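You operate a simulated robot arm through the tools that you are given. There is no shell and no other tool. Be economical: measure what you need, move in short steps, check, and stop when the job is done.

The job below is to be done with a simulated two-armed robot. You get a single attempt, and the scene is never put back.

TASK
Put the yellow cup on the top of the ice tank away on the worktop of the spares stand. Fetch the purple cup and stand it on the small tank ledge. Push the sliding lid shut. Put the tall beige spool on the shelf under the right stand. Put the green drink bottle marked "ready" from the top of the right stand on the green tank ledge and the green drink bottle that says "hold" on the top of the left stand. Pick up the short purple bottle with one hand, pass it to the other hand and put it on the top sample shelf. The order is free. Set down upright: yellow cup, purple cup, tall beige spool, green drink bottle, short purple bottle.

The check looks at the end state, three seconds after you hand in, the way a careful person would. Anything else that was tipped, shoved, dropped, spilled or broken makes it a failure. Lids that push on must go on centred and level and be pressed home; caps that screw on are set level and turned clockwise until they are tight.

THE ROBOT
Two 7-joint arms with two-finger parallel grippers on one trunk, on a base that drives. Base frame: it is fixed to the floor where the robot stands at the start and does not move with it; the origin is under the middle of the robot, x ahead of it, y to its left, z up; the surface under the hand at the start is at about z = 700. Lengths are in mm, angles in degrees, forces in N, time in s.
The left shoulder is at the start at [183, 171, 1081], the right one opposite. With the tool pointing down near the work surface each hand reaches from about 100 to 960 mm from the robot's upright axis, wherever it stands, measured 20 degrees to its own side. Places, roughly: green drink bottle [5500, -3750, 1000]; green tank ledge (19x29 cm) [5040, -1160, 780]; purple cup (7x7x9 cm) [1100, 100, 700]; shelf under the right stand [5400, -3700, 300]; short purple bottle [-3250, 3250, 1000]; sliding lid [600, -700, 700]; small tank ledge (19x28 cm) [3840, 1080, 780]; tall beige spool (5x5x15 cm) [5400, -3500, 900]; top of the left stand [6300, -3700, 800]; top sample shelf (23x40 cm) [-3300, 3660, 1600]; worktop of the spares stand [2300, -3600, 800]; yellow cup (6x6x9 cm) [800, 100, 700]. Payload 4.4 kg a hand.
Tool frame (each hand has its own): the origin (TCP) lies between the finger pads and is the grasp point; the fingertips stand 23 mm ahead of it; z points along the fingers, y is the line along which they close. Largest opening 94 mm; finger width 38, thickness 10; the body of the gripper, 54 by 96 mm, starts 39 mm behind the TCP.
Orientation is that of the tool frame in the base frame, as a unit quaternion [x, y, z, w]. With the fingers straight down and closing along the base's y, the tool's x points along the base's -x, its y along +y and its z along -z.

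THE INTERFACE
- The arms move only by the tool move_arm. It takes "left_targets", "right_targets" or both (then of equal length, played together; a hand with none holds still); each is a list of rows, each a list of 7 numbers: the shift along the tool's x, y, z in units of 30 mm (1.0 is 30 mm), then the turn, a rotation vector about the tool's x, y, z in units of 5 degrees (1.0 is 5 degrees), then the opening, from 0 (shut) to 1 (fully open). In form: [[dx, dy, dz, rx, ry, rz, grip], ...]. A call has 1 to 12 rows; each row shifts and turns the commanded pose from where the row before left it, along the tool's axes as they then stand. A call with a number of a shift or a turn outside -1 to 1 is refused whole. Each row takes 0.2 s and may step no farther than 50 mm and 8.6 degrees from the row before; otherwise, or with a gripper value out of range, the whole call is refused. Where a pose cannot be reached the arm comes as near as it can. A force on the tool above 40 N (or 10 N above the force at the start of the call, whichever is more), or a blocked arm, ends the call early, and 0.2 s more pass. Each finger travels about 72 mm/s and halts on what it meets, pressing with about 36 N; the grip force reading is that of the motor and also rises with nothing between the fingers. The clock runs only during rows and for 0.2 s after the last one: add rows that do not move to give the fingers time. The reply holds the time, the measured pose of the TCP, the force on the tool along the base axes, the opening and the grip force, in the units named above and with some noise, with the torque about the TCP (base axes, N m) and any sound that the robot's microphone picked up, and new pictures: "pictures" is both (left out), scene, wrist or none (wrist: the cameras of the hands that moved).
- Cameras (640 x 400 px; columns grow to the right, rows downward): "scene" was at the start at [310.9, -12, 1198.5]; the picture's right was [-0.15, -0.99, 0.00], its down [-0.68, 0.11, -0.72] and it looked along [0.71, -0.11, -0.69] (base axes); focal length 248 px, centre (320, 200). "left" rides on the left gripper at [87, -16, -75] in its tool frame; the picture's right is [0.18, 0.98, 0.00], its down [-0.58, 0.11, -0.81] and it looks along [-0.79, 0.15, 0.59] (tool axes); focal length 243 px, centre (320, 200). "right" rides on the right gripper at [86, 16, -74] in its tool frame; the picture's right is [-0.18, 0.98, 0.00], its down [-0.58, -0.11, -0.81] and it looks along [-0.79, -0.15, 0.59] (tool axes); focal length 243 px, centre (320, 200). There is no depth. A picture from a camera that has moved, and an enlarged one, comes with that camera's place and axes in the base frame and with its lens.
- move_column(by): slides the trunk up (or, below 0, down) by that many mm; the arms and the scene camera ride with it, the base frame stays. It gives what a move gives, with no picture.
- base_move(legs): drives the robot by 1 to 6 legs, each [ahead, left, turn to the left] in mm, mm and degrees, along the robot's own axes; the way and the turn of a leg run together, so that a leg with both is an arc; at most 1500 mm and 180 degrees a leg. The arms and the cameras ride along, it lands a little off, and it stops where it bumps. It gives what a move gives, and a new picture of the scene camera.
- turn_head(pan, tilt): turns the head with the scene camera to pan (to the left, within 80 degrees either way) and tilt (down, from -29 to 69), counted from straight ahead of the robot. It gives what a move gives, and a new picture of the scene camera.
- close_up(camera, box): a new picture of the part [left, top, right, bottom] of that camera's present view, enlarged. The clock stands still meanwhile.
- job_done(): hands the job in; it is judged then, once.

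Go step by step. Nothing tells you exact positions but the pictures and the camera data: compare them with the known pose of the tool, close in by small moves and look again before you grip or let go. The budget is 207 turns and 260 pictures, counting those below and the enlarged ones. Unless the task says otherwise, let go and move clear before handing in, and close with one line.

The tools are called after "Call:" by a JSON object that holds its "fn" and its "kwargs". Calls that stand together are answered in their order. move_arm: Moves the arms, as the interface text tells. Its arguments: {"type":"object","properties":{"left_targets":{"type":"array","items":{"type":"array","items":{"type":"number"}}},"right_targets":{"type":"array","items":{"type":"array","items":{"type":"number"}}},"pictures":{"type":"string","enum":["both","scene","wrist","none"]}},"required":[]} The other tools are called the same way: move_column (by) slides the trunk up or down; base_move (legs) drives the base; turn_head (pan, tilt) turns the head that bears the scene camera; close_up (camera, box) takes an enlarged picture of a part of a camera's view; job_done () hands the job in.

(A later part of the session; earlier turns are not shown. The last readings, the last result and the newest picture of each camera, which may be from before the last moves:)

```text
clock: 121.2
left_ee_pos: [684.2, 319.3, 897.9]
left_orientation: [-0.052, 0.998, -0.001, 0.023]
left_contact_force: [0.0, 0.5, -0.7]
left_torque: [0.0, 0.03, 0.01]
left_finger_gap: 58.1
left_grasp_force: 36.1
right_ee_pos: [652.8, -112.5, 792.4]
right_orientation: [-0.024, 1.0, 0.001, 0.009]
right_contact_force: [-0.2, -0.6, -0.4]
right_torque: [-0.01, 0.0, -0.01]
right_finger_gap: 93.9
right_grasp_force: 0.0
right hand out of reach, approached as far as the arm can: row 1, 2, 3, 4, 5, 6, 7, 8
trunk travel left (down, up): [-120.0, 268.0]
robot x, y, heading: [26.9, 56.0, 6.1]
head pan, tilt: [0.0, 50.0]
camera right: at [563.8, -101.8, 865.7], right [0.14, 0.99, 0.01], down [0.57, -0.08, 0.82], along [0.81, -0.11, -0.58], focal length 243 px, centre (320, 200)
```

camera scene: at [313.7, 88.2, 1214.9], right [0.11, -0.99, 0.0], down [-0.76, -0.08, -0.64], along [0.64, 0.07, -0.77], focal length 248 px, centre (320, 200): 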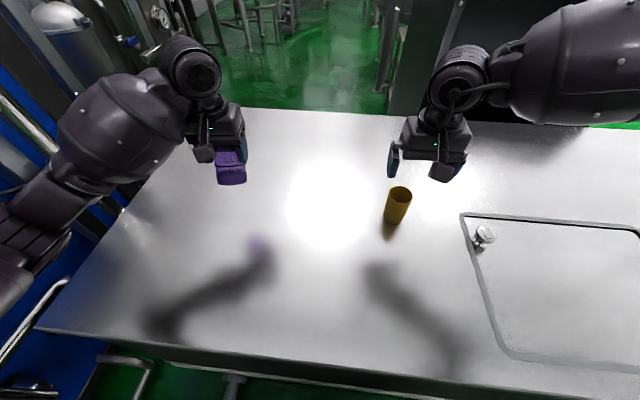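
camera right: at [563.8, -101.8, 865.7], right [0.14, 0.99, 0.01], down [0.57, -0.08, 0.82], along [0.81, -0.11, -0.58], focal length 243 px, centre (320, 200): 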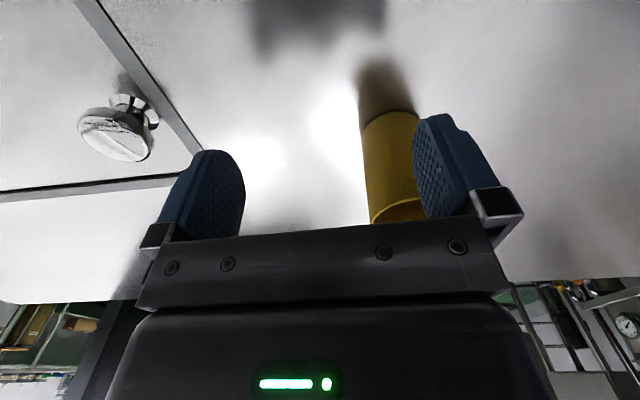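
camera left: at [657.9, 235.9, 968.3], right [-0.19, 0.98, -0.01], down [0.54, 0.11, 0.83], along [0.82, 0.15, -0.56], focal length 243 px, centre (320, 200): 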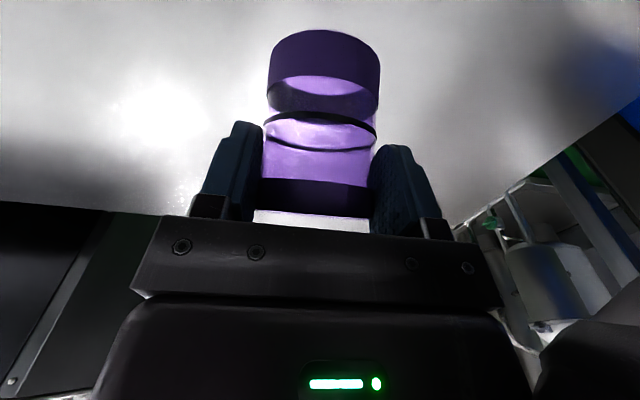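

The right arm's elbow is in an awkward posture and the hand drifted off; nothing was touched. I raise it straight up and bring it back to its starting posture.

Call:
{"fn": "move_arm", "kwargs": {"right_targets": [[0, 0, -1, 0, 0, 0, 1], [0, 0, -1, 0, 0, 0, 1], [0, 0, -1, 0, 0, 0, 1], [0, 0, -1, 0, 0, 0, 1], [0.5, -0.9, -0.5, 0, 0, 0, 1], [0.5, -0.9, -0.5, 0, 0, 0, 1], [0.5, -0.9, -0.5, 0, 0, 0, 1], [0.5, -0.9, -0.5, 0, 0, 0, 1], [0.5, -0.9, -0.5, 0, 0, 0, 1], [0.5, -0.9, -0.5, 0, 0, 0, 1], [0.5, -0.9, -0.5, 0, 0, 0, 1], [0.5, -0.9, -0.5, 0, 0, 0, 1]], "pictures": "scene"}}

```text
clock: 123.8
left_ee_pos: [683.6, 317.7, 898.9]
left_orientation: [-0.053, 0.998, 0.0, 0.023]
left_contact_force: [0.3, 0.6, -0.6]
left_torque: [0.02, -0.02, -0.01]
left_finger_gap: 58.0
left_grasp_force: 36.4
right_ee_pos: [536.6, -334.9, 1028.4]
right_orientation: [-0.025, 1.0, 0.002, 0.009]
right_contact_force: [-0.5, 0.2, 0.1]
right_torque: [-0.02, 0.03, 0.01]
right_finger_gap: 94.1
right_grasp_force: 0.0
trunk travel left (down, up): [-120.0, 268.0]
robot x, y, heading: [30.1, 58.9, 6.4]
head pan, tilt: [0.0, 50.0]
camera scene: at [313.6, 87.4, 1215.0], right [0.11, -0.99, 0.0], down [-0.76, -0.08, -0.64], along [0.64, 0.07, -0.77], focal length 248 px, centre (320, 200)
```

scene: 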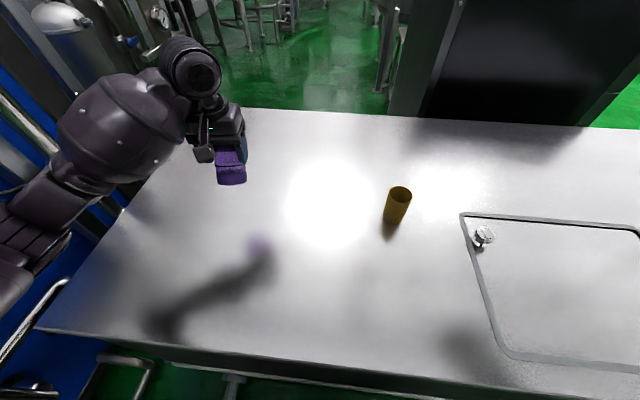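

Call:
{"fn": "move_arm", "kwargs": {"right_targets": [[-0.6, 0.89, 0.49, 0, 0, 0, 1], [-0.6, 0.89, 0.49, 0, 0, 0, 1], [-0.6, 0.89, 0.49, 0, 0, 0, 1], [-0.6, 0.89, 0.49, 0, 0, 0, 1], [-0.6, 0.89, 0.49, 0, 0, 0, 1], [-0.6, 0.89, 0.49, 0, 0, 0, 1], [-0.6, 0.89, 0.49, 0, 0, 0, 1], [-0.6, 0.89, 0.49, 0, 0, 0, 1], [-0.6, 0.89, 0.49, 0, 0, 0, 1], [-0.6, 0.89, 0.49, 0, 0, 0, 1]], "pictures": "scene"}}

```text
clock: 126.0
left_ee_pos: [684.7, 318.6, 897.2]
left_orientation: [-0.053, 0.998, 0.0, 0.023]
left_contact_force: [-0.7, 0.0, 0.1]
left_torque: [0.0, 0.0, 0.01]
left_finger_gap: 57.9
left_grasp_force: 36.2
right_ee_pos: [706.7, -59.7, 891.9]
right_orientation: [-0.024, 1.0, 0.002, 0.009]
right_contact_force: [-0.3, 0.2, -0.6]
right_torque: [0.01, -0.03, 0.01]
right_finger_gap: 93.9
right_grasp_force: 0.0
trunk travel left (down, up): [-120.0, 268.0]
robot x, y, heading: [31.1, 57.4, 6.2]
head pan, tilt: [0.0, 50.0]
camera scene: at [314.3, 88.1, 1214.6], right [0.11, -0.99, 0.0], down [-0.76, -0.08, -0.64], along [0.64, 0.07, -0.77], focal length 248 px, centre (320, 200)
```

scene: 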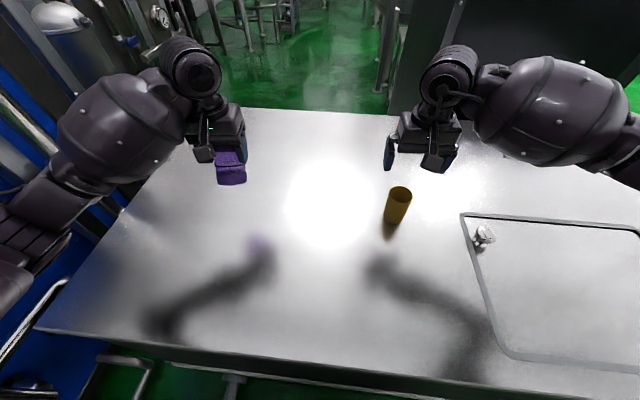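

In place over the yellow cup. I lower half-way and check.

Call:
{"fn": "move_arm", "kwargs": {"right_targets": [[0.13, 0.02, 0.8, 0, 0, 0, 1], [0, 0, 0.8, 0, 0, 0, 1], [0, 0, 0.8, 0, 0, 0, 1]], "pictures": "wrist"}}

```text
clock: 126.8
left_ee_pos: [684.7, 318.2, 898.2]
left_orientation: [-0.053, 0.998, -0.001, 0.023]
left_contact_force: [1.1, -1.2, -0.9]
left_torque: [0.02, 0.0, 0.01]
left_finger_gap: 57.8
left_grasp_force: 35.8
right_ee_pos: [706.5, -58.8, 816.1]
right_orientation: [-0.025, 1.0, 0.002, 0.009]
right_contact_force: [0.1, 0.7, -0.7]
right_torque: [0.02, 0.01, -0.02]
right_finger_gap: 94.1
right_grasp_force: 0.0
trunk travel left (down, up): [-120.0, 268.0]
robot x, y, heading: [28.4, 54.9, 6.1]
head pan, tilt: [0.0, 50.0]
camera right: at [619.1, -47.2, 889.1], right [0.14, 0.99, 0.01], down [0.57, -0.08, 0.82], along [0.81, -0.11, -0.58], focal length 243 px, centre (320, 200)
```

right: 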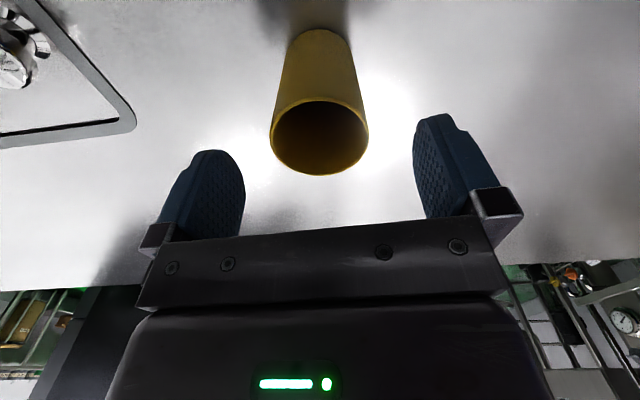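

Well centred. I lower the rest and grip.

Call:
{"fn": "move_arm", "kwargs": {"right_targets": [[0.05, 0, 0.8, 0, 0, 0, 1], [0, 0, 0.8, 0, 0, 0, 1], [0, 0, 0.6, 0, 0, 0, 1], [0, 0, 0, 0, 0, 0, 0.6], [0, 0, 0, 0, 0, 0, 0.4], [0, 0, 0, 0, 0, 0, 0.4], [0, 0, 0, 0, 0, 0, 0.4], [0, 0, -0.6, 0, 0, 0, 0.4], [0, 0, -0.8, 0, 0, 0, 0.4], [0, 0, -0.8, 0, 0, 0, 0.4], [0, 0, -0.8, 0, 0, 0, 0.4], [0, 0, -0.8, 0, 0, 0, 0.4]]}}

```text
clock: 129.4
left_ee_pos: [683.1, 317.7, 899.4]
left_orientation: [-0.052, 0.998, -0.001, 0.023]
left_contact_force: [-0.5, -0.1, -0.8]
left_torque: [-0.03, -0.01, 0.01]
left_finger_gap: 58.3
left_grasp_force: 35.6
right_ee_pos: [703.9, -57.0, 865.6]
right_orientation: [-0.024, 1.0, 0.001, 0.01]
right_contact_force: [0.8, -0.3, -0.6]
right_torque: [-0.02, -0.02, -0.02]
right_finger_gap: 50.3
right_grasp_force: 35.6
trunk travel left (down, up): [-120.0, 268.0]
robot x, y, heading: [30.1, 55.4, 6.4]
head pan, tilt: [0.0, 50.0]
camera scene: at [313.4, 87.7, 1215.0], right [0.11, -0.99, 0.0], down [-0.76, -0.08, -0.64], along [0.64, 0.07, -0.77], focal length 248 px, centre (320, 200)
camera right: at [614.6, -46.8, 939.5], right [0.14, 0.99, 0.01], down [0.57, -0.08, 0.82], along [0.81, -0.11, -0.58], focal length 243 px, centre (320, 200)
```

scene: 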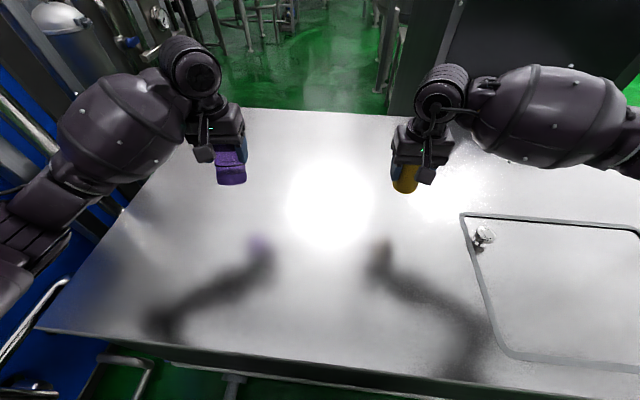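
right: 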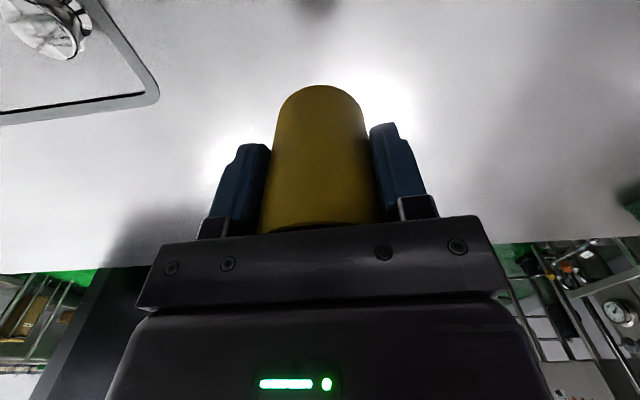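

Both cups are held. I tuck the hands in, then drive round through the right-hand aisle to the spares stand.

Call:
{"fn": "move_arm", "kwargs": {"right_targets": [[0.8, -0.3, -0.6, 0, 0, 0, 0.4], [0.8, -0.3, -0.6, 0, 0, 0, 0.4], [0.8, -0.3, -0.6, 0, 0, 0, 0.4], [0.8, -0.3, -0.6, 0, 0, 0, 0.4], [0.8, -0.3, -0.6, 0, 0, 0, 0.4], [0.8, -0.3, -0.6, 0, 0, 0, 0.4]], "left_targets": [[0.8, -0.2, -0.6, 0, 0, 0, 0.45], [0.8, -0.2, -0.6, 0, 0, 0, 0.45], [0.8, -0.2, -0.6, 0, 0, 0, 0.45], [0.8, -0.2, -0.6, 0, 0, 0, 0.45], [0.8, -0.2, -0.6, 0, 0, 0, 0.45], [0.8, -0.2, -0.6, 0, 0, 0, 0.45]], "pictures": "none"}}

Call:
{"fn": "base_move", "kwargs": {"legs": [[-350, 0, 0], [0, -1500, 0], [0, -700, 0], [0, 0, -6.2], [1500, 0, 0], [750, 0, 0]]}}

```text
clock: 130.8
left_ee_pos: [539.4, 269.7, 1000.7]
left_orientation: [-0.053, 0.998, -0.001, 0.024]
left_contact_force: [0.6, -1.2, 0.0]
left_torque: [-0.01, -0.01, -0.01]
left_finger_gap: 57.9
left_grasp_force: 36.3
right_ee_pos: [557.2, -122.4, 972.5]
right_orientation: [-0.025, 1.0, 0.001, 0.009]
right_contact_force: [-0.4, -0.3, -0.3]
right_torque: [0.01, 0.0, 0.0]
right_finger_gap: 50.3
right_grasp_force: 36.4
trunk travel left (down, up): [-120.0, 268.0]
robot x, y, heading: [27.6, 52.8, 6.0]
head pan, tilt: [0.0, 50.0]
```

```text
clock: 163.8
left_ee_pos: [2659.8, -2140.8, 998.4]
left_orientation: [0.005, 1.0, -0.002, 0.023]
left_contact_force: [0.4, 1.2, -1.1]
left_torque: [-0.01, -0.01, -0.01]
left_finger_gap: 58.0
left_grasp_force: 36.0
right_ee_pos: [2632.5, -2530.2, 970.0]
right_orientation: [0.034, 0.999, 0.001, 0.008]
right_contact_force: [-0.4, -0.6, -0.5]
right_torque: [-0.03, -0.01, 0.05]
right_finger_gap: 50.2
right_grasp_force: 35.5
trunk travel left (down, up): [-120.0, 268.0]
robot x, y, heading: [2129.0, -2288.8, -0.6]
head pan, tilt: [0.0, 50.0]
camera scene: at [2413.9, -2295.4, 1214.8], right [-0.01, -1.0, 0.0], down [-0.77, 0.01, -0.64], along [0.64, -0.01, -0.77], focal length 248 px, centre (320, 200)
```

scene: 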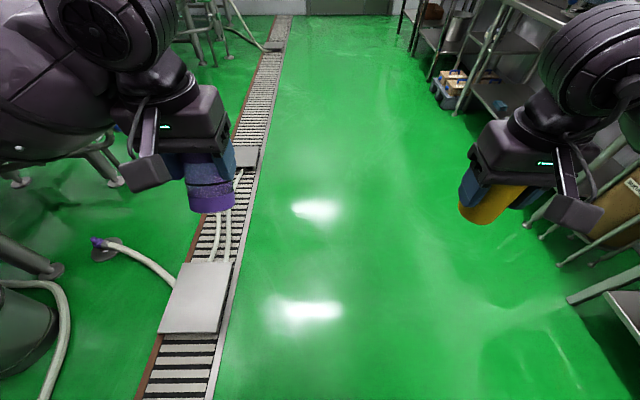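

I'm in the aisle beside the spares stand. I turn right to face it and look.

Call:
{"fn": "base_move", "kwargs": {"legs": [[0, 0, -90]]}}

Call:
{"fn": "turn_head", "kwargs": {"pan": 0, "tilt": 22}}

```text
clock: 168.0
left_ee_pos: [2277.7, -2826.7, 999.4]
left_orientation: [0.712, 0.702, -0.017, 0.014]
left_contact_force: [0.5, 0.4, -0.1]
left_torque: [0.02, -0.05, -0.02]
left_finger_gap: 57.8
left_grasp_force: 35.8
right_ee_pos: [1888.6, -2796.8, 970.5]
right_orientation: [0.732, 0.681, -0.005, 0.007]
right_contact_force: [-0.6, 0.3, -0.4]
right_torque: [0.0, -0.01, -0.01]
right_finger_gap: 50.1
right_grasp_force: 35.9
trunk travel left (down, up): [-120.0, 268.0]
robot x, y, heading: [2124.2, -2291.6, -90.5]
head pan, tilt: [0.0, 50.0]
camera scene: at [2123.9, -2578.8, 1214.8], right [-1.0, 0.01, 0.0], down [0.01, 0.77, -0.64], along [-0.01, -0.64, -0.77], focal length 248 px, centre (320, 200)
```

scene: 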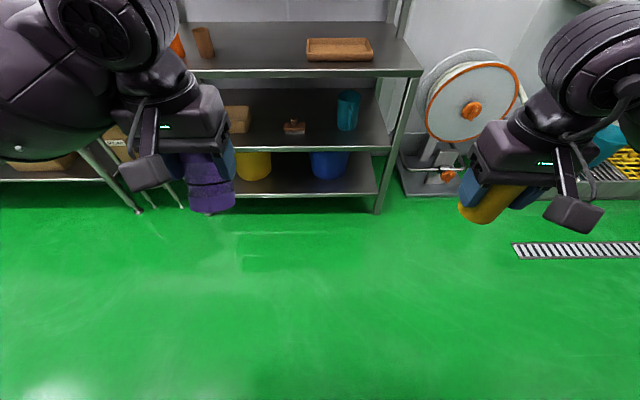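

```text
clock: 168.9
left_ee_pos: [2277.1, -2825.3, 998.9]
left_orientation: [0.713, 0.701, -0.018, 0.014]
left_contact_force: [0.1, 0.0, 0.5]
left_torque: [0.02, 0.01, 0.01]
left_finger_gap: 57.8
left_grasp_force: 35.9
right_ee_pos: [1888.6, -2796.3, 971.0]
right_orientation: [0.731, 0.682, -0.005, 0.007]
right_contact_force: [0.1, -0.9, -0.1]
right_torque: [0.02, -0.01, -0.01]
right_finger_gap: 50.3
right_grasp_force: 35.7
trunk travel left (down, up): [-120.0, 268.0]
robot x, y, heading: [2128.1, -2295.0, -90.7]
head pan, tilt: [0.0, 22.0]
camera scene: at [2123.8, -2594.6, 1257.1], right [-1.0, 0.01, 0.0], down [0.0, 0.38, -0.93], along [-0.01, -0.93, -0.38], focal length 248 px, centre (320, 200)
```

scene: 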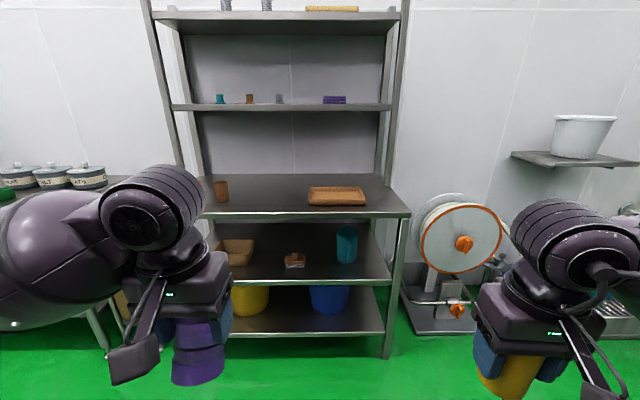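

The worktop's front edge is near y≈-3535 at z≈800, with free space between a brown cup and a wooden tray around [2290, -3680]. I drive so the right hand is lined up with it.

Call:
{"fn": "base_move", "kwargs": {"legs": [[0, 400, 0.6], [640, 0, 0]]}}

Call:
{"fn": "turn_head", "kwargs": {"pan": -15, "tilt": 35}}

```text
clock: 176.1
left_ee_pos: [2716.2, -3439.1, 999.0]
left_orientation: [0.698, 0.716, -0.017, 0.015]
left_contact_force: [0.2, 0.4, 0.0]
left_torque: [0.01, 0.01, 0.0]
left_finger_gap: 58.1
left_grasp_force: 35.7
right_ee_pos: [2326.2, -3426.2, 969.6]
right_orientation: [0.718, 0.696, -0.005, 0.007]
right_contact_force: [0.9, 0.2, -0.8]
right_torque: [0.03, 0.01, -0.03]
right_finger_gap: 50.1
right_grasp_force: 36.1
trunk travel left (down, up): [-120.0, 268.0]
robot x, y, heading: [2544.3, -2908.0, -88.3]
head pan, tilt: [0.0, 22.0]
camera scene: at [2552.6, -3213.7, 1257.1], right [-1.0, -0.03, 0.0], down [-0.01, 0.37, -0.93], along [0.03, -0.93, -0.37], focal length 248 px, centre (320, 200)
```

scene: 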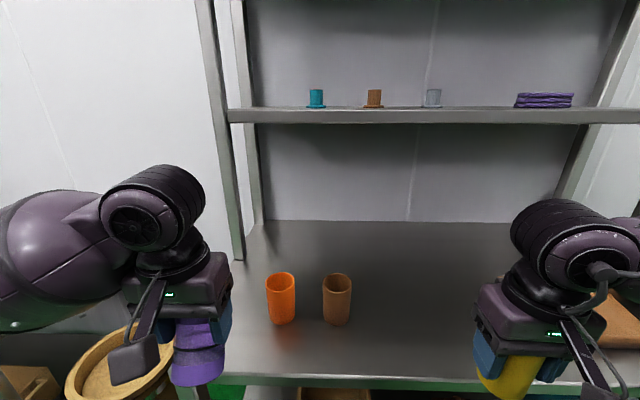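

```text
clock: 176.8
left_ee_pos: [2715.8, -3439.2, 998.5]
left_orientation: [0.698, 0.716, -0.017, 0.015]
left_contact_force: [-0.1, -0.2, 0.3]
left_torque: [-0.04, 0.03, 0.01]
left_finger_gap: 57.8
left_grasp_force: 36.1
right_ee_pos: [2325.2, -3425.9, 970.0]
right_orientation: [0.717, 0.697, -0.006, 0.008]
right_contact_force: [-1.5, 0.3, -0.4]
right_torque: [-0.02, -0.01, 0.03]
right_finger_gap: 50.3
right_grasp_force: 36.0
trunk travel left (down, up): [-120.0, 268.0]
robot x, y, heading: [2542.5, -2912.8, -88.6]
head pan, tilt: [-15.0, 35.0]
camera scene: at [2529.7, -3206.4, 1236.6], right [-0.97, 0.23, 0.0], down [0.13, 0.56, -0.82], along [-0.19, -0.8, -0.57], focal length 248 px, centre (320, 200)
```

scene: 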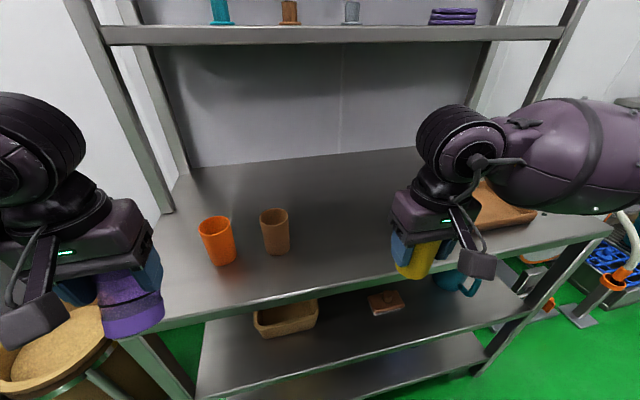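

There is wide free space on the worktop. I raise both hands for safety, then move the yellow cup forward over the free area and look with the wrist camera.

Call:
{"fn": "move_arm", "kwargs": {"right_targets": [[0, 0, -0.9, 0, 0, 0, 0.4], [0, 0, -0.9, 0, 0, 0, 0.4], [-0.8, -0.1, 0, 0, 0, 0, 0.4], [-0.8, -0.1, 0, 0, 0, 0, 0.4], [-0.8, -0.1, 0, 0, 0, 0, 0.4], [-0.8, -0.1, 0, 0, 0, 0, 0.4], [-0.8, -0.1, 0, 0, 0, 0, 0.4], [-0.8, -0.1, 0, 0, 0, 0, 0.4], [-0.8, -0.1, 0, 0, 0, 0, 0.4]], "left_targets": [[0, 0, -0.9, 0, 0, 0, 0.45], [0, 0, -0.9, 0, 0, 0, 0.45], [0, 0, 0, 0, 0, 0, 0.45], [0, 0, 0, 0, 0, 0, 0.45], [0, 0, 0, 0, 0, 0, 0.45], [0, 0, 0, 0, 0, 0, 0.45], [0, 0, 0, 0, 0, 0, 0.45], [0, 0, 0, 0, 0, 0, 0.45], [0, 0, 0, 0, 0, 0, 0.45]]}}

```text
clock: 178.8
left_ee_pos: [2715.8, -3437.2, 1054.0]
left_orientation: [0.698, 0.716, -0.017, 0.015]
left_contact_force: [-0.5, 0.2, 0.3]
left_torque: [0.01, 0.01, 0.02]
left_finger_gap: 58.0
left_grasp_force: 35.5
right_ee_pos: [2301.2, -3592.1, 1027.5]
right_orientation: [0.717, 0.697, -0.005, 0.008]
right_contact_force: [0.4, -0.2, -0.5]
right_torque: [0.0, -0.03, 0.03]
right_finger_gap: 49.8
right_grasp_force: 36.2
trunk travel left (down, up): [-120.0, 268.0]
robot x, y, heading: [2543.2, -2910.9, -88.2]
head pan, tilt: [-15.0, 35.0]
camera scene: at [2529.7, -3206.7, 1236.4], right [-0.97, 0.23, 0.0], down [0.13, 0.56, -0.82], along [-0.19, -0.8, -0.57], focal length 248 px, centre (320, 200)
camera right: at [2319.7, -3506.5, 1100.3], right [0.98, -0.21, 0.01], down [-0.13, -0.56, 0.82], along [-0.17, -0.8, -0.58], focal length 243 px, centre (320, 200)
camera left: at [2698.2, -3348.0, 1124.0], right [0.98, 0.21, -0.01], down [0.13, -0.54, 0.83], along [0.17, -0.81, -0.56], focal length 243 px, centre (320, 200)
```

scene: 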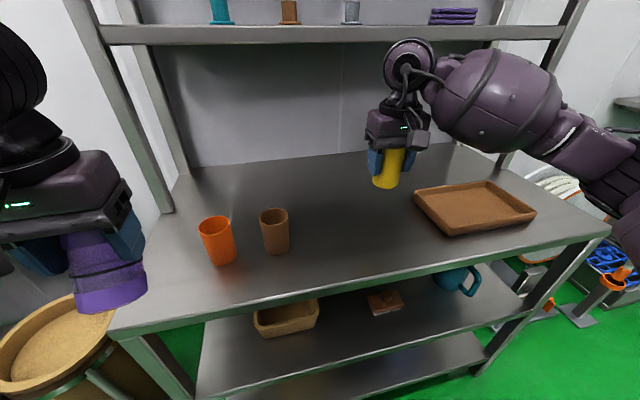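
right: 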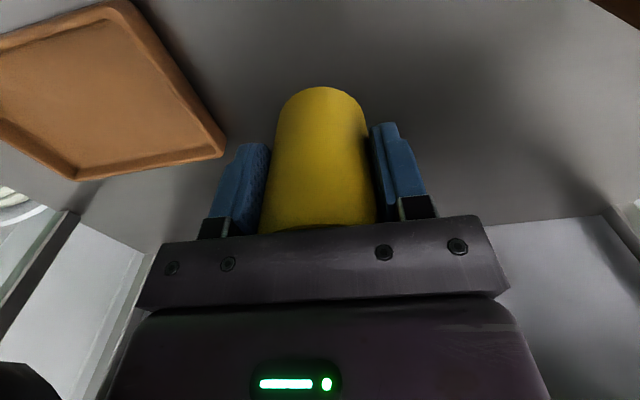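
left: 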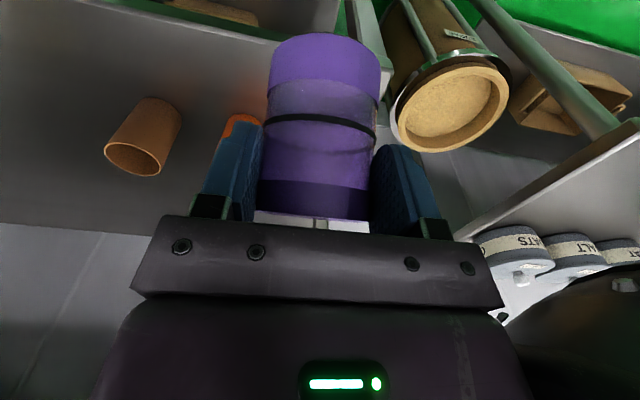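

The worktop is at about z 820, and the spot below the cup is free. I lower most of the way, then in fine steps until contact.

Call:
{"fn": "move_arm", "kwargs": {"right_targets": [[-0.5, 0, 0.8, 0, 0, 0, 0.4], [0, 0, 0.9, 0, 0, 0, 0.4], [0, 0, 0.9, 0, 0, 0, 0.4], [0, 0, 0.9, 0, 0, 0, 0.4], [0, 0, 0.4, 0, 0, 0, 0.4], [0, 0, 0, 0, 0, 0, 0.4]], "pictures": "wrist"}}

```text
clock: 180.2
left_ee_pos: [2716.0, -3437.1, 1053.4]
left_orientation: [0.697, 0.716, -0.017, 0.015]
left_contact_force: [0.2, -0.7, -0.5]
left_torque: [0.02, -0.01, -0.01]
left_finger_gap: 57.9
left_grasp_force: 36.1
right_ee_pos: [2299.1, -3609.3, 912.5]
right_orientation: [0.717, 0.697, -0.006, 0.008]
right_contact_force: [-0.3, -0.1, 0.1]
right_torque: [0.0, 0.0, 0.0]
right_finger_gap: 49.8
right_grasp_force: 36.4
trunk travel left (down, up): [-120.0, 268.0]
robot x, y, heading: [2540.9, -2913.4, -88.4]
head pan, tilt: [-15.0, 35.0]
camera right: at [2318.1, -3522.9, 984.3], right [0.98, -0.21, 0.01], down [-0.13, -0.56, 0.82], along [-0.17, -0.8, -0.58], focal length 243 px, centre (320, 200)
```

right: 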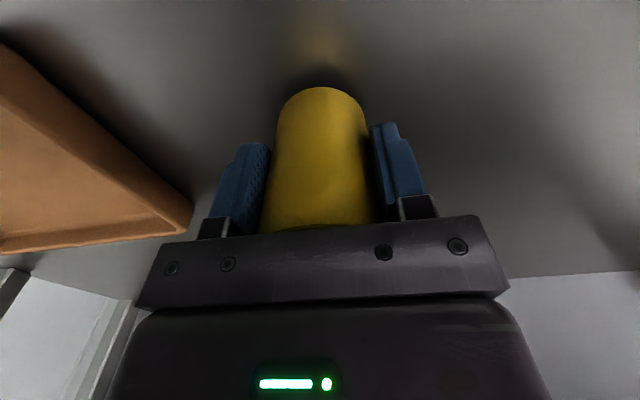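

Call:
{"fn": "move_arm", "kwargs": {"right_targets": [[0, 0, 0.3, 0, 0, 0, 0.4], [0, 0, 0.12, 0, 0, 0, 0.4], [0, 0, 0.12, 0, 0, 0, 0.4], [0, 0, 0.12, 0, 0, 0, 0.4], [0, 0, 0.12, 0, 0, 0, 0.4], [0, 0, 0.12, 0, 0, 0, 0.4], [0, 0, 0.12, 0, 0, 0, 0.4], [0, 0, 0.12, 0, 0, 0, 0.4], [0, 0, 0.12, 0, 0, 0, 0.4], [0, 0, 0.12, 0, 0, 0, 0.4], [0, 0, 0.12, 0, 0, 0, 0.4], [0, 0, 0.12, 0, 0, 0, 0.4]], "pictures": "wrist"}}

```text
clock: 181.6
left_ee_pos: [2716.7, -3434.7, 1054.9]
left_orientation: [0.697, 0.717, -0.017, 0.016]
left_contact_force: [0.7, -0.7, 0.4]
left_torque: [0.0, 0.0, 0.03]
left_finger_gap: 58.1
left_grasp_force: 36.5
right_ee_pos: [2300.7, -3612.4, 895.1]
right_orientation: [0.718, 0.696, -0.01, 0.014]
right_contact_force: [-0.9, 4.4, 29.0]
right_torque: [0.47, 0.15, 0.06]
right_finger_gap: 50.0
right_grasp_force: 35.8
trunk travel left (down, up): [-120.0, 268.0]
robot x, y, heading: [2541.4, -2912.6, -88.4]
head pan, tilt: [-15.0, 35.0]
stopped in row 6 (right hand): the force on the tool passed its limit at 43 N (the readings are from after the stop); the commanded pose is now the measured one
camera right: at [2318.8, -3524.0, 967.3], right [0.98, -0.21, 0.01], down [-0.13, -0.55, 0.83], along [-0.17, -0.81, -0.56], focal length 243 px, centre (320, 200)
```

right: 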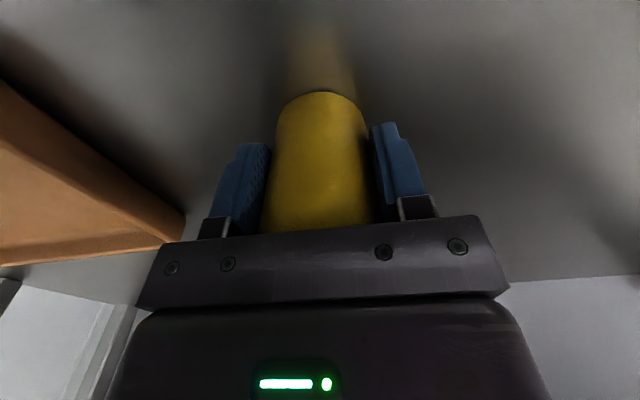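

Contact: worktop at z≈850. I release, rise and draw back.

Call:
{"fn": "move_arm", "kwargs": {"right_targets": [[0, 0, 0, 0, 0, 0, 0.7], [0, 0, 0, 0, 0, 0, 1], [0, 0, 0, 0, 0, 0, 1], [0, 0, -0.8, 0, 0, 0, 1], [0, 0, -0.9, 0, 0, 0, 1], [0, 0, -0.9, 0, 0, 0, 1], [0, 0, -0.9, 0, 0, 0, 1], [0.9, 0, -0.3, 0, 0, 0, 1], [0.9, 0, 0, 0, 0, 0, 1], [0.9, 0, 0, 0, 0, 0, 1], [0.9, 0, 0, 0, 0, 0, 1], [0.9, 0, 0, 0, 0, 0, 1]], "pictures": "scene"}}

```text
clock: 184.2
left_ee_pos: [2715.3, -3436.2, 1055.0]
left_orientation: [0.698, 0.716, -0.018, 0.016]
left_contact_force: [0.5, 0.3, 0.4]
left_torque: [0.0, -0.03, 0.02]
left_finger_gap: 58.0
left_grasp_force: 35.9
right_ee_pos: [2302.2, -3472.1, 1000.5]
right_orientation: [0.718, 0.696, -0.009, 0.011]
right_contact_force: [0.8, 0.3, 0.4]
right_torque: [0.0, -0.01, 0.03]
right_finger_gap: 93.9
right_grasp_force: 0.1
trunk travel left (down, up): [-120.0, 268.0]
robot x, y, heading: [2541.9, -2908.9, -88.4]
head pan, tilt: [-15.0, 35.0]
camera scene: at [2529.4, -3205.8, 1236.8], right [-0.97, 0.23, 0.0], down [0.13, 0.56, -0.82], along [-0.19, -0.8, -0.57], focal length 248 px, centre (320, 200)
```

scene: 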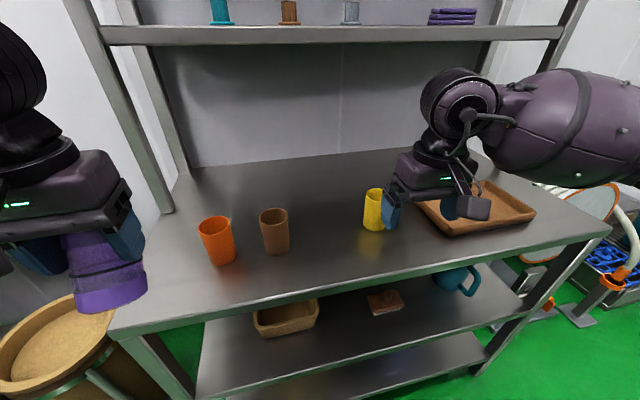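

The yellow cup stands on the worktop. Next I drive along the aisle to the right stand to find the green bottles and the spool.

Call:
{"fn": "base_move", "kwargs": {"legs": [[-550, 0, 0], [0, 0, 88.4], [1500, 0, 0], [1300, 0, 0], [0, 0, -90]]}}

Call:
{"fn": "turn_head", "kwargs": {"pan": 0, "tilt": 20}}

```text
clock: 208.2
left_ee_pos: [5465.0, -2905.3, 1054.1]
left_orientation: [0.725, 0.689, -0.018, 0.014]
left_contact_force: [-1.1, 0.7, -0.2]
left_torque: [0.02, 0.0, 0.03]
left_finger_gap: 57.9
left_grasp_force: 36.1
right_ee_pos: [5048.4, -2909.9, 999.5]
right_orientation: [0.744, 0.668, -0.007, 0.01]
right_contact_force: [-1.0, 0.4, -1.2]
right_torque: [0.04, -0.01, 0.02]
right_finger_gap: 94.2
right_grasp_force: 0.0
trunk travel left (down, up): [-120.0, 268.0]
robot x, y, heading: [5331.6, -2369.5, -92.9]
head pan, tilt: [-15.0, 35.0]
camera scene: at [5294.7, -2662.0, 1236.5], right [-0.95, 0.3, 0.0], down [0.17, 0.55, -0.82], along [-0.25, -0.78, -0.57], focal length 248 px, centre (320, 200)
```

scene: 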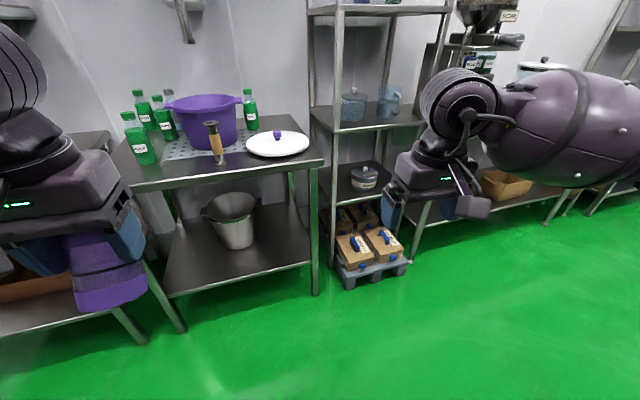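

```text
clock: 209.0
left_ee_pos: [5463.3, -2906.6, 1053.7]
left_orientation: [0.725, 0.689, -0.017, 0.015]
left_contact_force: [-0.1, -0.3, 0.9]
left_torque: [-0.02, 0.02, -0.01]
left_finger_gap: 58.1
left_grasp_force: 36.5
right_ee_pos: [5047.5, -2909.6, 1000.1]
right_orientation: [0.744, 0.669, -0.008, 0.011]
right_contact_force: [-0.2, -0.6, 0.1]
right_torque: [0.03, 0.03, -0.01]
right_finger_gap: 94.0
right_grasp_force: 0.1
trunk travel left (down, up): [-120.0, 268.0]
robot x, y, heading: [5332.6, -2373.0, -92.7]
head pan, tilt: [0.0, 20.0]
camera scene: at [5317.2, -2671.1, 1260.3], right [-1.0, 0.05, 0.0], down [0.02, 0.34, -0.94], along [-0.04, -0.94, -0.34], focal length 248 px, centre (320, 200)
```

scene: 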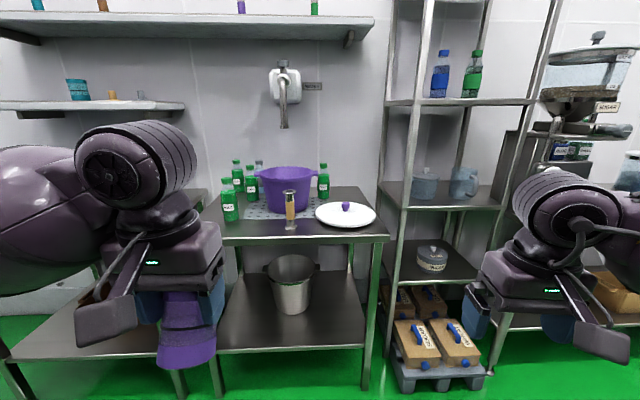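

The right stand shows several green bottles, a purple pot, the spool and a lid, with a shelf below. I zoom in on the bottles.

Call:
{"fn": "close_up", "kwargs": {"camera": "scene", "box": [205, 140, 405, 265]}}

```text
3.20 times, centred on (305, 202) of scene
camera zoom: at [5317.2, -2671.1, 1260.3], right [-1.0, 0.05, 0.0], down [0.02, 0.34, -0.94], along [-0.04, -0.94, -0.34], focal length 793 px, centre (368, 192)
```

zoom: 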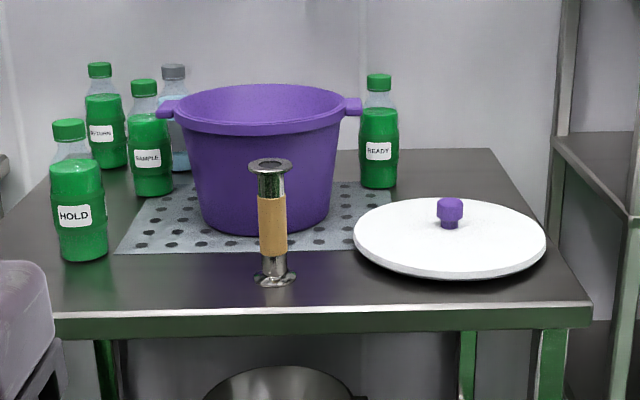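

I can read READY on the bottle at the back right (≈[5252, -3814], cap top ≈1026) and HOLD at front left; the spool stands at ≈[5391, -3494]. I raise the trunk and drive up so the right hand can take the READY bottle by its cap.

Call:
{"fn": "move_column", "kwargs": {"by": 110}}

Call:
{"fn": "base_move", "kwargs": {"legs": [[0, 130, 2.7], [650, 0, 0]]}}

Call:
{"fn": "turn_head", "kwargs": {"pan": -15, "tilt": 35}}

```text
clock: 210.4
left_ee_pos: [5464.3, -2906.8, 1163.6]
left_orientation: [0.725, 0.689, -0.017, 0.013]
left_contact_force: [0.0, -0.3, -1.4]
left_torque: [0.04, 0.0, 0.0]
left_finger_gap: 57.9
left_grasp_force: 36.1
right_ee_pos: [5048.7, -2911.6, 1108.1]
right_orientation: [0.744, 0.668, -0.007, 0.009]
right_contact_force: [0.1, -0.5, -0.6]
right_torque: [0.01, 0.0, 0.01]
right_finger_gap: 93.9
right_grasp_force: 0.0
trunk travel left (down, up): [-230.0, 158.0]
robot x, y, heading: [5328.4, -2373.8, -92.7]
head pan, tilt: [0.0, 20.0]
```

```text
clock: 215.5
left_ee_pos: [5620.1, -3564.2, 1164.6]
left_orientation: [0.707, 0.706, -0.017, 0.016]
left_contact_force: [0.2, -0.5, 0.8]
left_torque: [0.02, 0.0, 0.02]
left_finger_gap: 57.6
left_grasp_force: 36.2
right_ee_pos: [5206.2, -3588.8, 1109.2]
right_orientation: [0.727, 0.687, -0.008, 0.011]
right_contact_force: [0.1, 0.4, -0.1]
right_torque: [0.0, 0.03, 0.01]
right_finger_gap: 94.0
right_grasp_force: 0.0
trunk travel left (down, up): [-230.0, 158.0]
robot x, y, heading: [5460.6, -3035.3, -89.6]
head pan, tilt: [0.0, 20.0]
camera scene: at [5462.6, -3232.2, 1386.1], right [-1.0, 0.0, 0.0], down [0.0, 0.34, -0.94], along [0.0, -0.94, -0.34], focal length 248 px, centre (320, 200)
```

scene: 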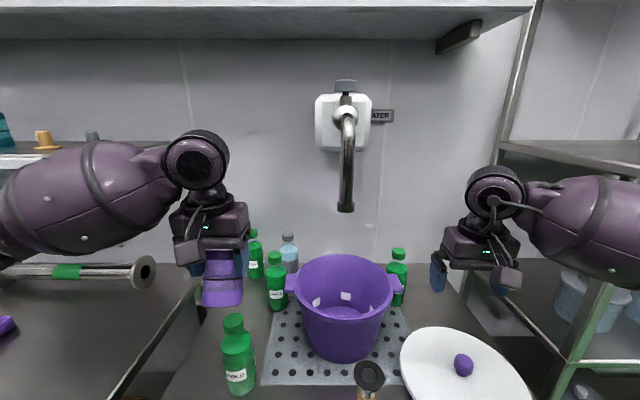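

```text
clock: 216.2
left_ee_pos: [5619.8, -3563.7, 1162.9]
left_orientation: [0.707, 0.707, -0.017, 0.015]
left_contact_force: [1.4, -0.1, 0.1]
left_torque: [-0.02, 0.04, -0.02]
left_finger_gap: 58.0
left_grasp_force: 36.0
right_ee_pos: [5205.9, -3588.9, 1108.6]
right_orientation: [0.727, 0.687, -0.008, 0.011]
right_contact_force: [-0.5, 0.4, 0.1]
right_torque: [-0.01, 0.0, 0.0]
right_finger_gap: 94.0
right_grasp_force: 0.1
trunk travel left (down, up): [-230.0, 158.0]
robot x, y, heading: [5464.0, -3033.8, -90.0]
head pan, tilt: [-15.0, 35.0]
camera scene: at [5439.9, -3223.8, 1362.3], right [-0.97, 0.26, 0.0], down [0.15, 0.55, -0.82], along [-0.21, -0.79, -0.57], focal length 248 px, centre (320, 200)
```

scene: 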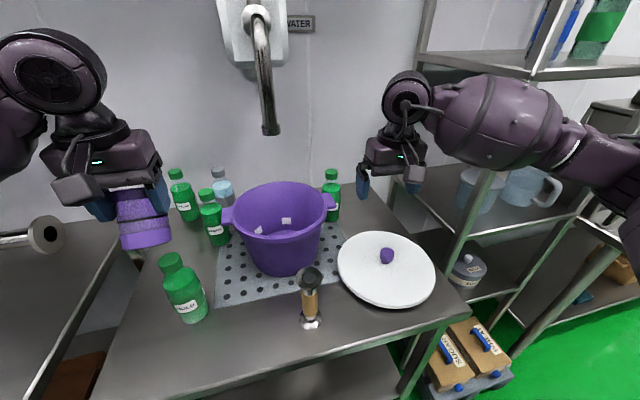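

Two views agree: the READY bottle is at [5249, -3817], cap top at ≈1026. I move the right hand above it.

Call:
{"fn": "move_arm", "kwargs": {"right_targets": [[-0.83, 0.21, 0, 0, 0, 0, 1], [-0.83, 0.21, 0, 0, 0, 0, 1], [-0.83, 0.21, 0, 0, 0, 0, 1], [-0.83, 0.21, 0, 0, 0, 0, 1], [-0.83, 0.21, 0, 0, 0, 0, 1], [-0.83, 0.21, 0, 0, 0, 0, 1], [-0.83, 0.21, 0, 0, 0, 0, 1], [-0.83, 0.21, 0, 0, 0, 0, 1], [-0.83, 0.21, 0, 0, 0, 0, 1], [0, 0, 0, 0, 0, 0, 1]]}}

```text
clock: 218.4
left_ee_pos: [5619.4, -3563.3, 1164.0]
left_orientation: [0.708, 0.706, -0.018, 0.015]
left_contact_force: [0.4, 0.0, 0.3]
left_torque: [-0.02, -0.02, -0.01]
left_finger_gap: 57.8
left_grasp_force: 35.4
right_ee_pos: [5247.9, -3817.1, 1114.7]
right_orientation: [0.727, 0.686, -0.008, 0.011]
right_contact_force: [0.2, 0.3, 0.2]
right_torque: [0.0, -0.04, 0.03]
right_finger_gap: 94.1
right_grasp_force: 0.0
trunk travel left (down, up): [-230.0, 158.0]
robot x, y, heading: [5463.1, -3033.2, -89.8]
head pan, tilt: [-15.0, 35.0]
camera scene: at [5439.3, -3223.4, 1362.4], right [-0.97, 0.26, 0.0], down [0.15, 0.55, -0.82], along [-0.21, -0.79, -0.57], focal length 248 px, centre (320, 200)
camera right: at [5269.4, -3730.1, 1188.1], right [0.97, -0.24, 0.01], down [-0.15, -0.55, 0.82], along [-0.19, -0.8, -0.57], focal length 243 px, centre (320, 200)
```

scene: 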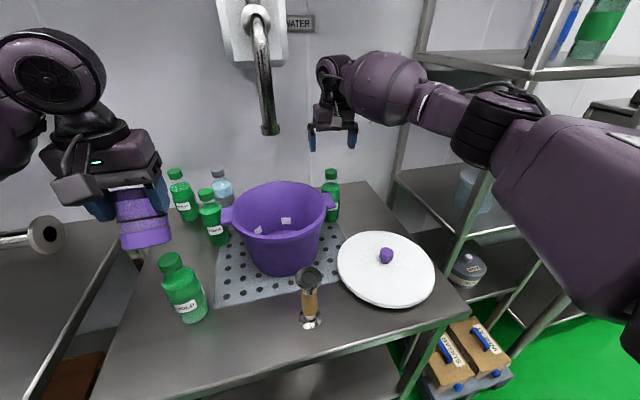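
right: 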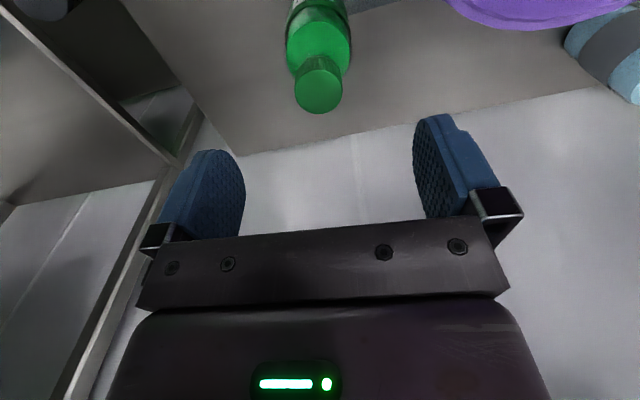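

The cap is right below (about 5 mm further). I lower onto the cap and check.

Call:
{"fn": "move_arm", "kwargs": {"right_targets": [[-0.2, 0.02, 0.8, 0, 0, 0, 1], [0, 0, 0.8, 0, 0, 0, 1], [0, 0, 0.8, 0, 0, 0, 1], [0, 0, 0.8, 0, 0, 0, 1], [0, 0, 0.2, 0, 0, 0, 1]], "pictures": "wrist"}}

```text
clock: 219.6
left_ee_pos: [5620.9, -3563.7, 1164.3]
left_orientation: [0.707, 0.707, -0.017, 0.015]
left_contact_force: [-0.2, -0.3, 0.6]
left_torque: [0.04, 0.03, 0.02]
left_finger_gap: 57.8
left_grasp_force: 35.5
right_ee_pos: [5249.7, -3824.8, 1015.6]
right_orientation: [0.727, 0.687, -0.007, 0.011]
right_contact_force: [0.9, 0.2, 0.2]
right_torque: [0.01, 0.0, -0.03]
right_finger_gap: 94.2
right_grasp_force: 0.0
trunk travel left (down, up): [-230.0, 158.0]
robot x, y, heading: [5466.4, -3034.9, -89.5]
head pan, tilt: [-15.0, 35.0]
camera right: at [5270.9, -3738.6, 1088.5], right [0.97, -0.24, 0.01], down [-0.15, -0.55, 0.82], along [-0.19, -0.8, -0.57], focal length 243 px, centre (320, 200)
```

right: 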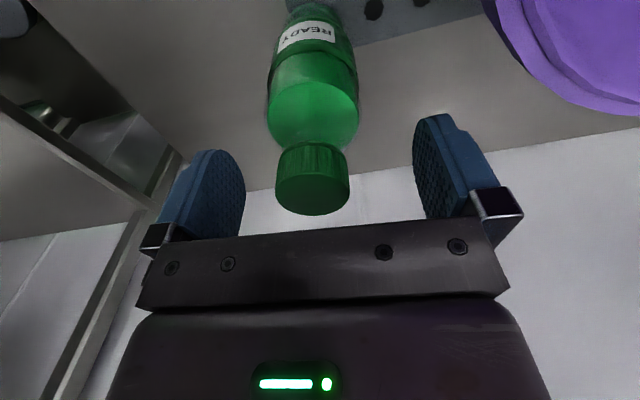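

READY label confirmed, and the cap is centred. I lower 6 mm more and grip.

Call:
{"fn": "move_arm", "kwargs": {"right_targets": [[0, 0, 0.2, 0, 0, 0, 1], [0, 0, 0, 0, 0, 0, 0.6], [0, 0, 0, 0, 0, 0, 0.25], [0, 0, 0, 0, 0, 0, 0.2], [0, 0, 0, 0, 0, 0, 0.2], [0, 0, 0, 0, 0, 0, 0.2], [0, 0, -0.3, 0, 0, 0, 0.2]], "pictures": "wrist"}}

```text
clock: 221.2
left_ee_pos: [5619.7, -3563.3, 1163.9]
left_orientation: [0.707, 0.707, -0.018, 0.015]
left_contact_force: [0.2, 0.5, -0.2]
left_torque: [-0.04, 0.02, -0.01]
left_finger_gap: 57.9
left_grasp_force: 36.2
right_ee_pos: [5251.4, -3824.9, 1015.6]
right_orientation: [0.727, 0.686, -0.007, 0.01]
right_contact_force: [0.2, 0.0, -3.7]
right_torque: [0.03, 0.01, -0.01]
right_finger_gap: 35.0
right_grasp_force: 35.5
trunk travel left (down, up): [-230.0, 158.0]
robot x, y, heading: [5459.0, -3036.1, -90.0]
head pan, tilt: [-15.0, 35.0]
camera right: at [5272.7, -3738.9, 1088.3], right [0.97, -0.24, 0.01], down [-0.15, -0.55, 0.82], along [-0.19, -0.8, -0.57], focal length 243 px, centre (320, 200)
```

right: 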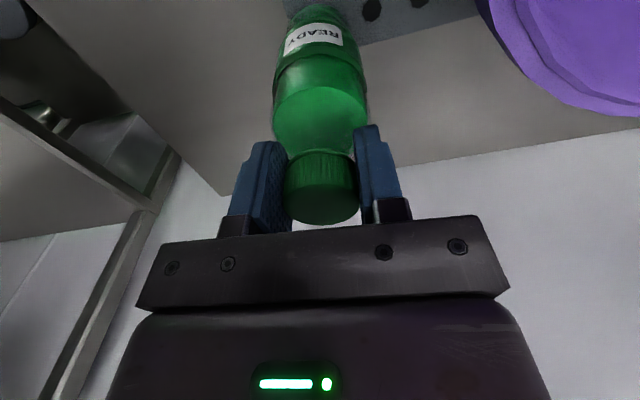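

Held, with the bottle's weight on the hand. I lift it clear and draw back.

Call:
{"fn": "move_arm", "kwargs": {"right_targets": [[0, 0, -0.85, 0, 0, 0, 0.2], [0, 0, -0.85, 0, 0, 0, 0.2], [0, 0, -0.85, 0, 0, 0, 0.2], [0, 0, -0.85, 0, 0, 0, 0.2], [0, 0, -0.85, 0, 0, 0, 0.2], [0, 0, -0.85, 0, 0, 0, 0.2], [0.95, -0.2, 0, 0, 0, 0, 0.2], [0.95, -0.2, 0, 0, 0, 0, 0.2], [0.95, -0.2, 0, 0, 0, 0, 0.2], [0.95, -0.2, 0, 0, 0, 0, 0.2], [0.95, -0.2, 0, 0, 0, 0, 0.2], [0.95, -0.2, 0, 0, 0, 0, 0.2]], "pictures": "scene"}}

```text
clock: 223.8
left_ee_pos: [5618.8, -3562.4, 1164.4]
left_orientation: [0.706, 0.707, -0.018, 0.016]
left_contact_force: [0.4, -0.3, 0.4]
left_torque: [0.0, 0.01, 0.01]
left_finger_gap: 57.9
left_grasp_force: 35.6
right_ee_pos: [5223.9, -3645.8, 1166.8]
right_orientation: [0.727, 0.686, -0.007, 0.011]
right_contact_force: [0.7, -0.3, -2.8]
right_torque: [0.02, -0.01, -0.01]
right_finger_gap: 34.7
right_grasp_force: 36.2
trunk travel left (down, up): [-230.0, 158.0]
robot x, y, heading: [5458.5, -3034.8, -89.8]
head pan, tilt: [-15.0, 35.0]
camera scene: at [5439.2, -3223.3, 1362.4], right [-0.97, 0.26, 0.0], down [0.15, 0.55, -0.82], along [-0.21, -0.79, -0.57], focal length 248 px, centre (320, 200)
```

scene: 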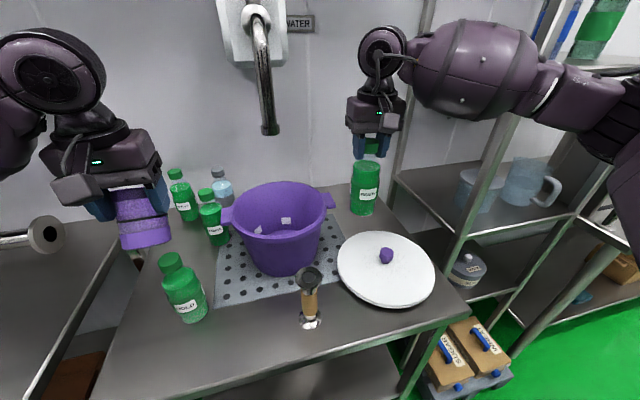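

I back into the aisle and turn to face the tanks to find the green tank ledge.

Call:
{"fn": "base_move", "kwargs": {"legs": [[-620, 0, 0], [0, 0, 180], [0, 500, 0]]}}

Call:
{"fn": "turn_head", "kwargs": {"pan": 0, "tilt": 25}}

```text
clock: 239.3
left_ee_pos: [4773.6, -1938.4, 1164.5]
left_orientation: [0.728, -0.685, -0.015, -0.017]
left_contact_force: [-1.3, -0.3, -0.1]
left_torque: [-0.02, 0.02, 0.02]
left_finger_gap: 57.4
left_grasp_force: 36.2
right_ee_pos: [5162.0, -1831.2, 1166.3]
right_orientation: [0.71, -0.704, -0.012, -0.008]
right_contact_force: [0.7, 0.0, -3.3]
right_torque: [-0.05, 0.01, 0.0]
right_finger_gap: 34.8
right_grasp_force: 35.6
trunk travel left (down, up): [-230.0, 158.0]
robot x, y, heading: [4966.3, -2457.8, 93.8]
head pan, tilt: [-15.0, 35.0]
camera scene: at [4976.1, -2265.0, 1362.2], right [0.98, -0.19, 0.0], down [-0.11, -0.56, -0.82], along [0.16, 0.8, -0.57], focal length 248 px, centre (320, 200)
```

scene: 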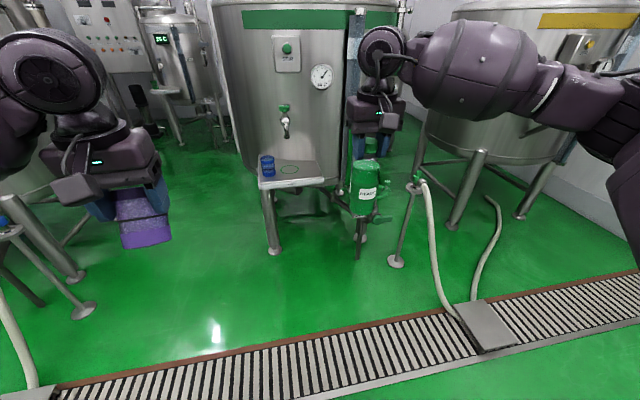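

```text
clock: 240.1
left_ee_pos: [4774.6, -1938.7, 1163.9]
left_orientation: [0.728, -0.685, -0.015, -0.018]
left_contact_force: [0.0, 0.9, -0.2]
left_torque: [0.0, 0.02, 0.03]
left_finger_gap: 57.8
left_grasp_force: 36.0
right_ee_pos: [5162.3, -1829.8, 1166.6]
right_orientation: [0.71, -0.704, -0.01, -0.007]
right_contact_force: [0.3, 0.2, -3.8]
right_torque: [-0.02, 0.0, 0.01]
right_finger_gap: 34.6
right_grasp_force: 36.0
trunk travel left (down, up): [-230.0, 158.0]
robot x, y, heading: [4964.9, -2458.0, 93.8]
head pan, tilt: [0.0, 25.0]
camera scene: at [4953.1, -2259.4, 1377.9], right [1.0, 0.07, 0.0], down [0.03, -0.42, -0.91], along [-0.06, 0.9, -0.42], focal length 248 px, centre (320, 200)
```

scene: 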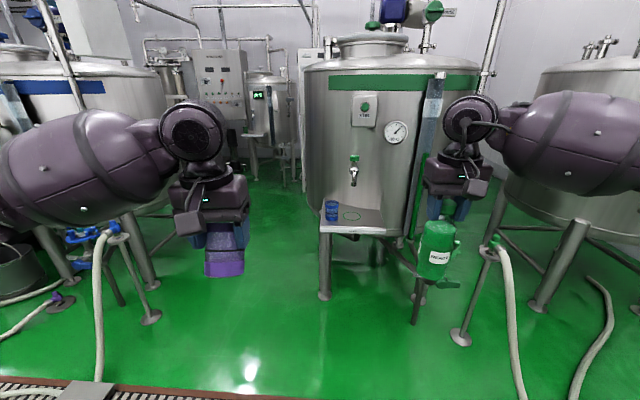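

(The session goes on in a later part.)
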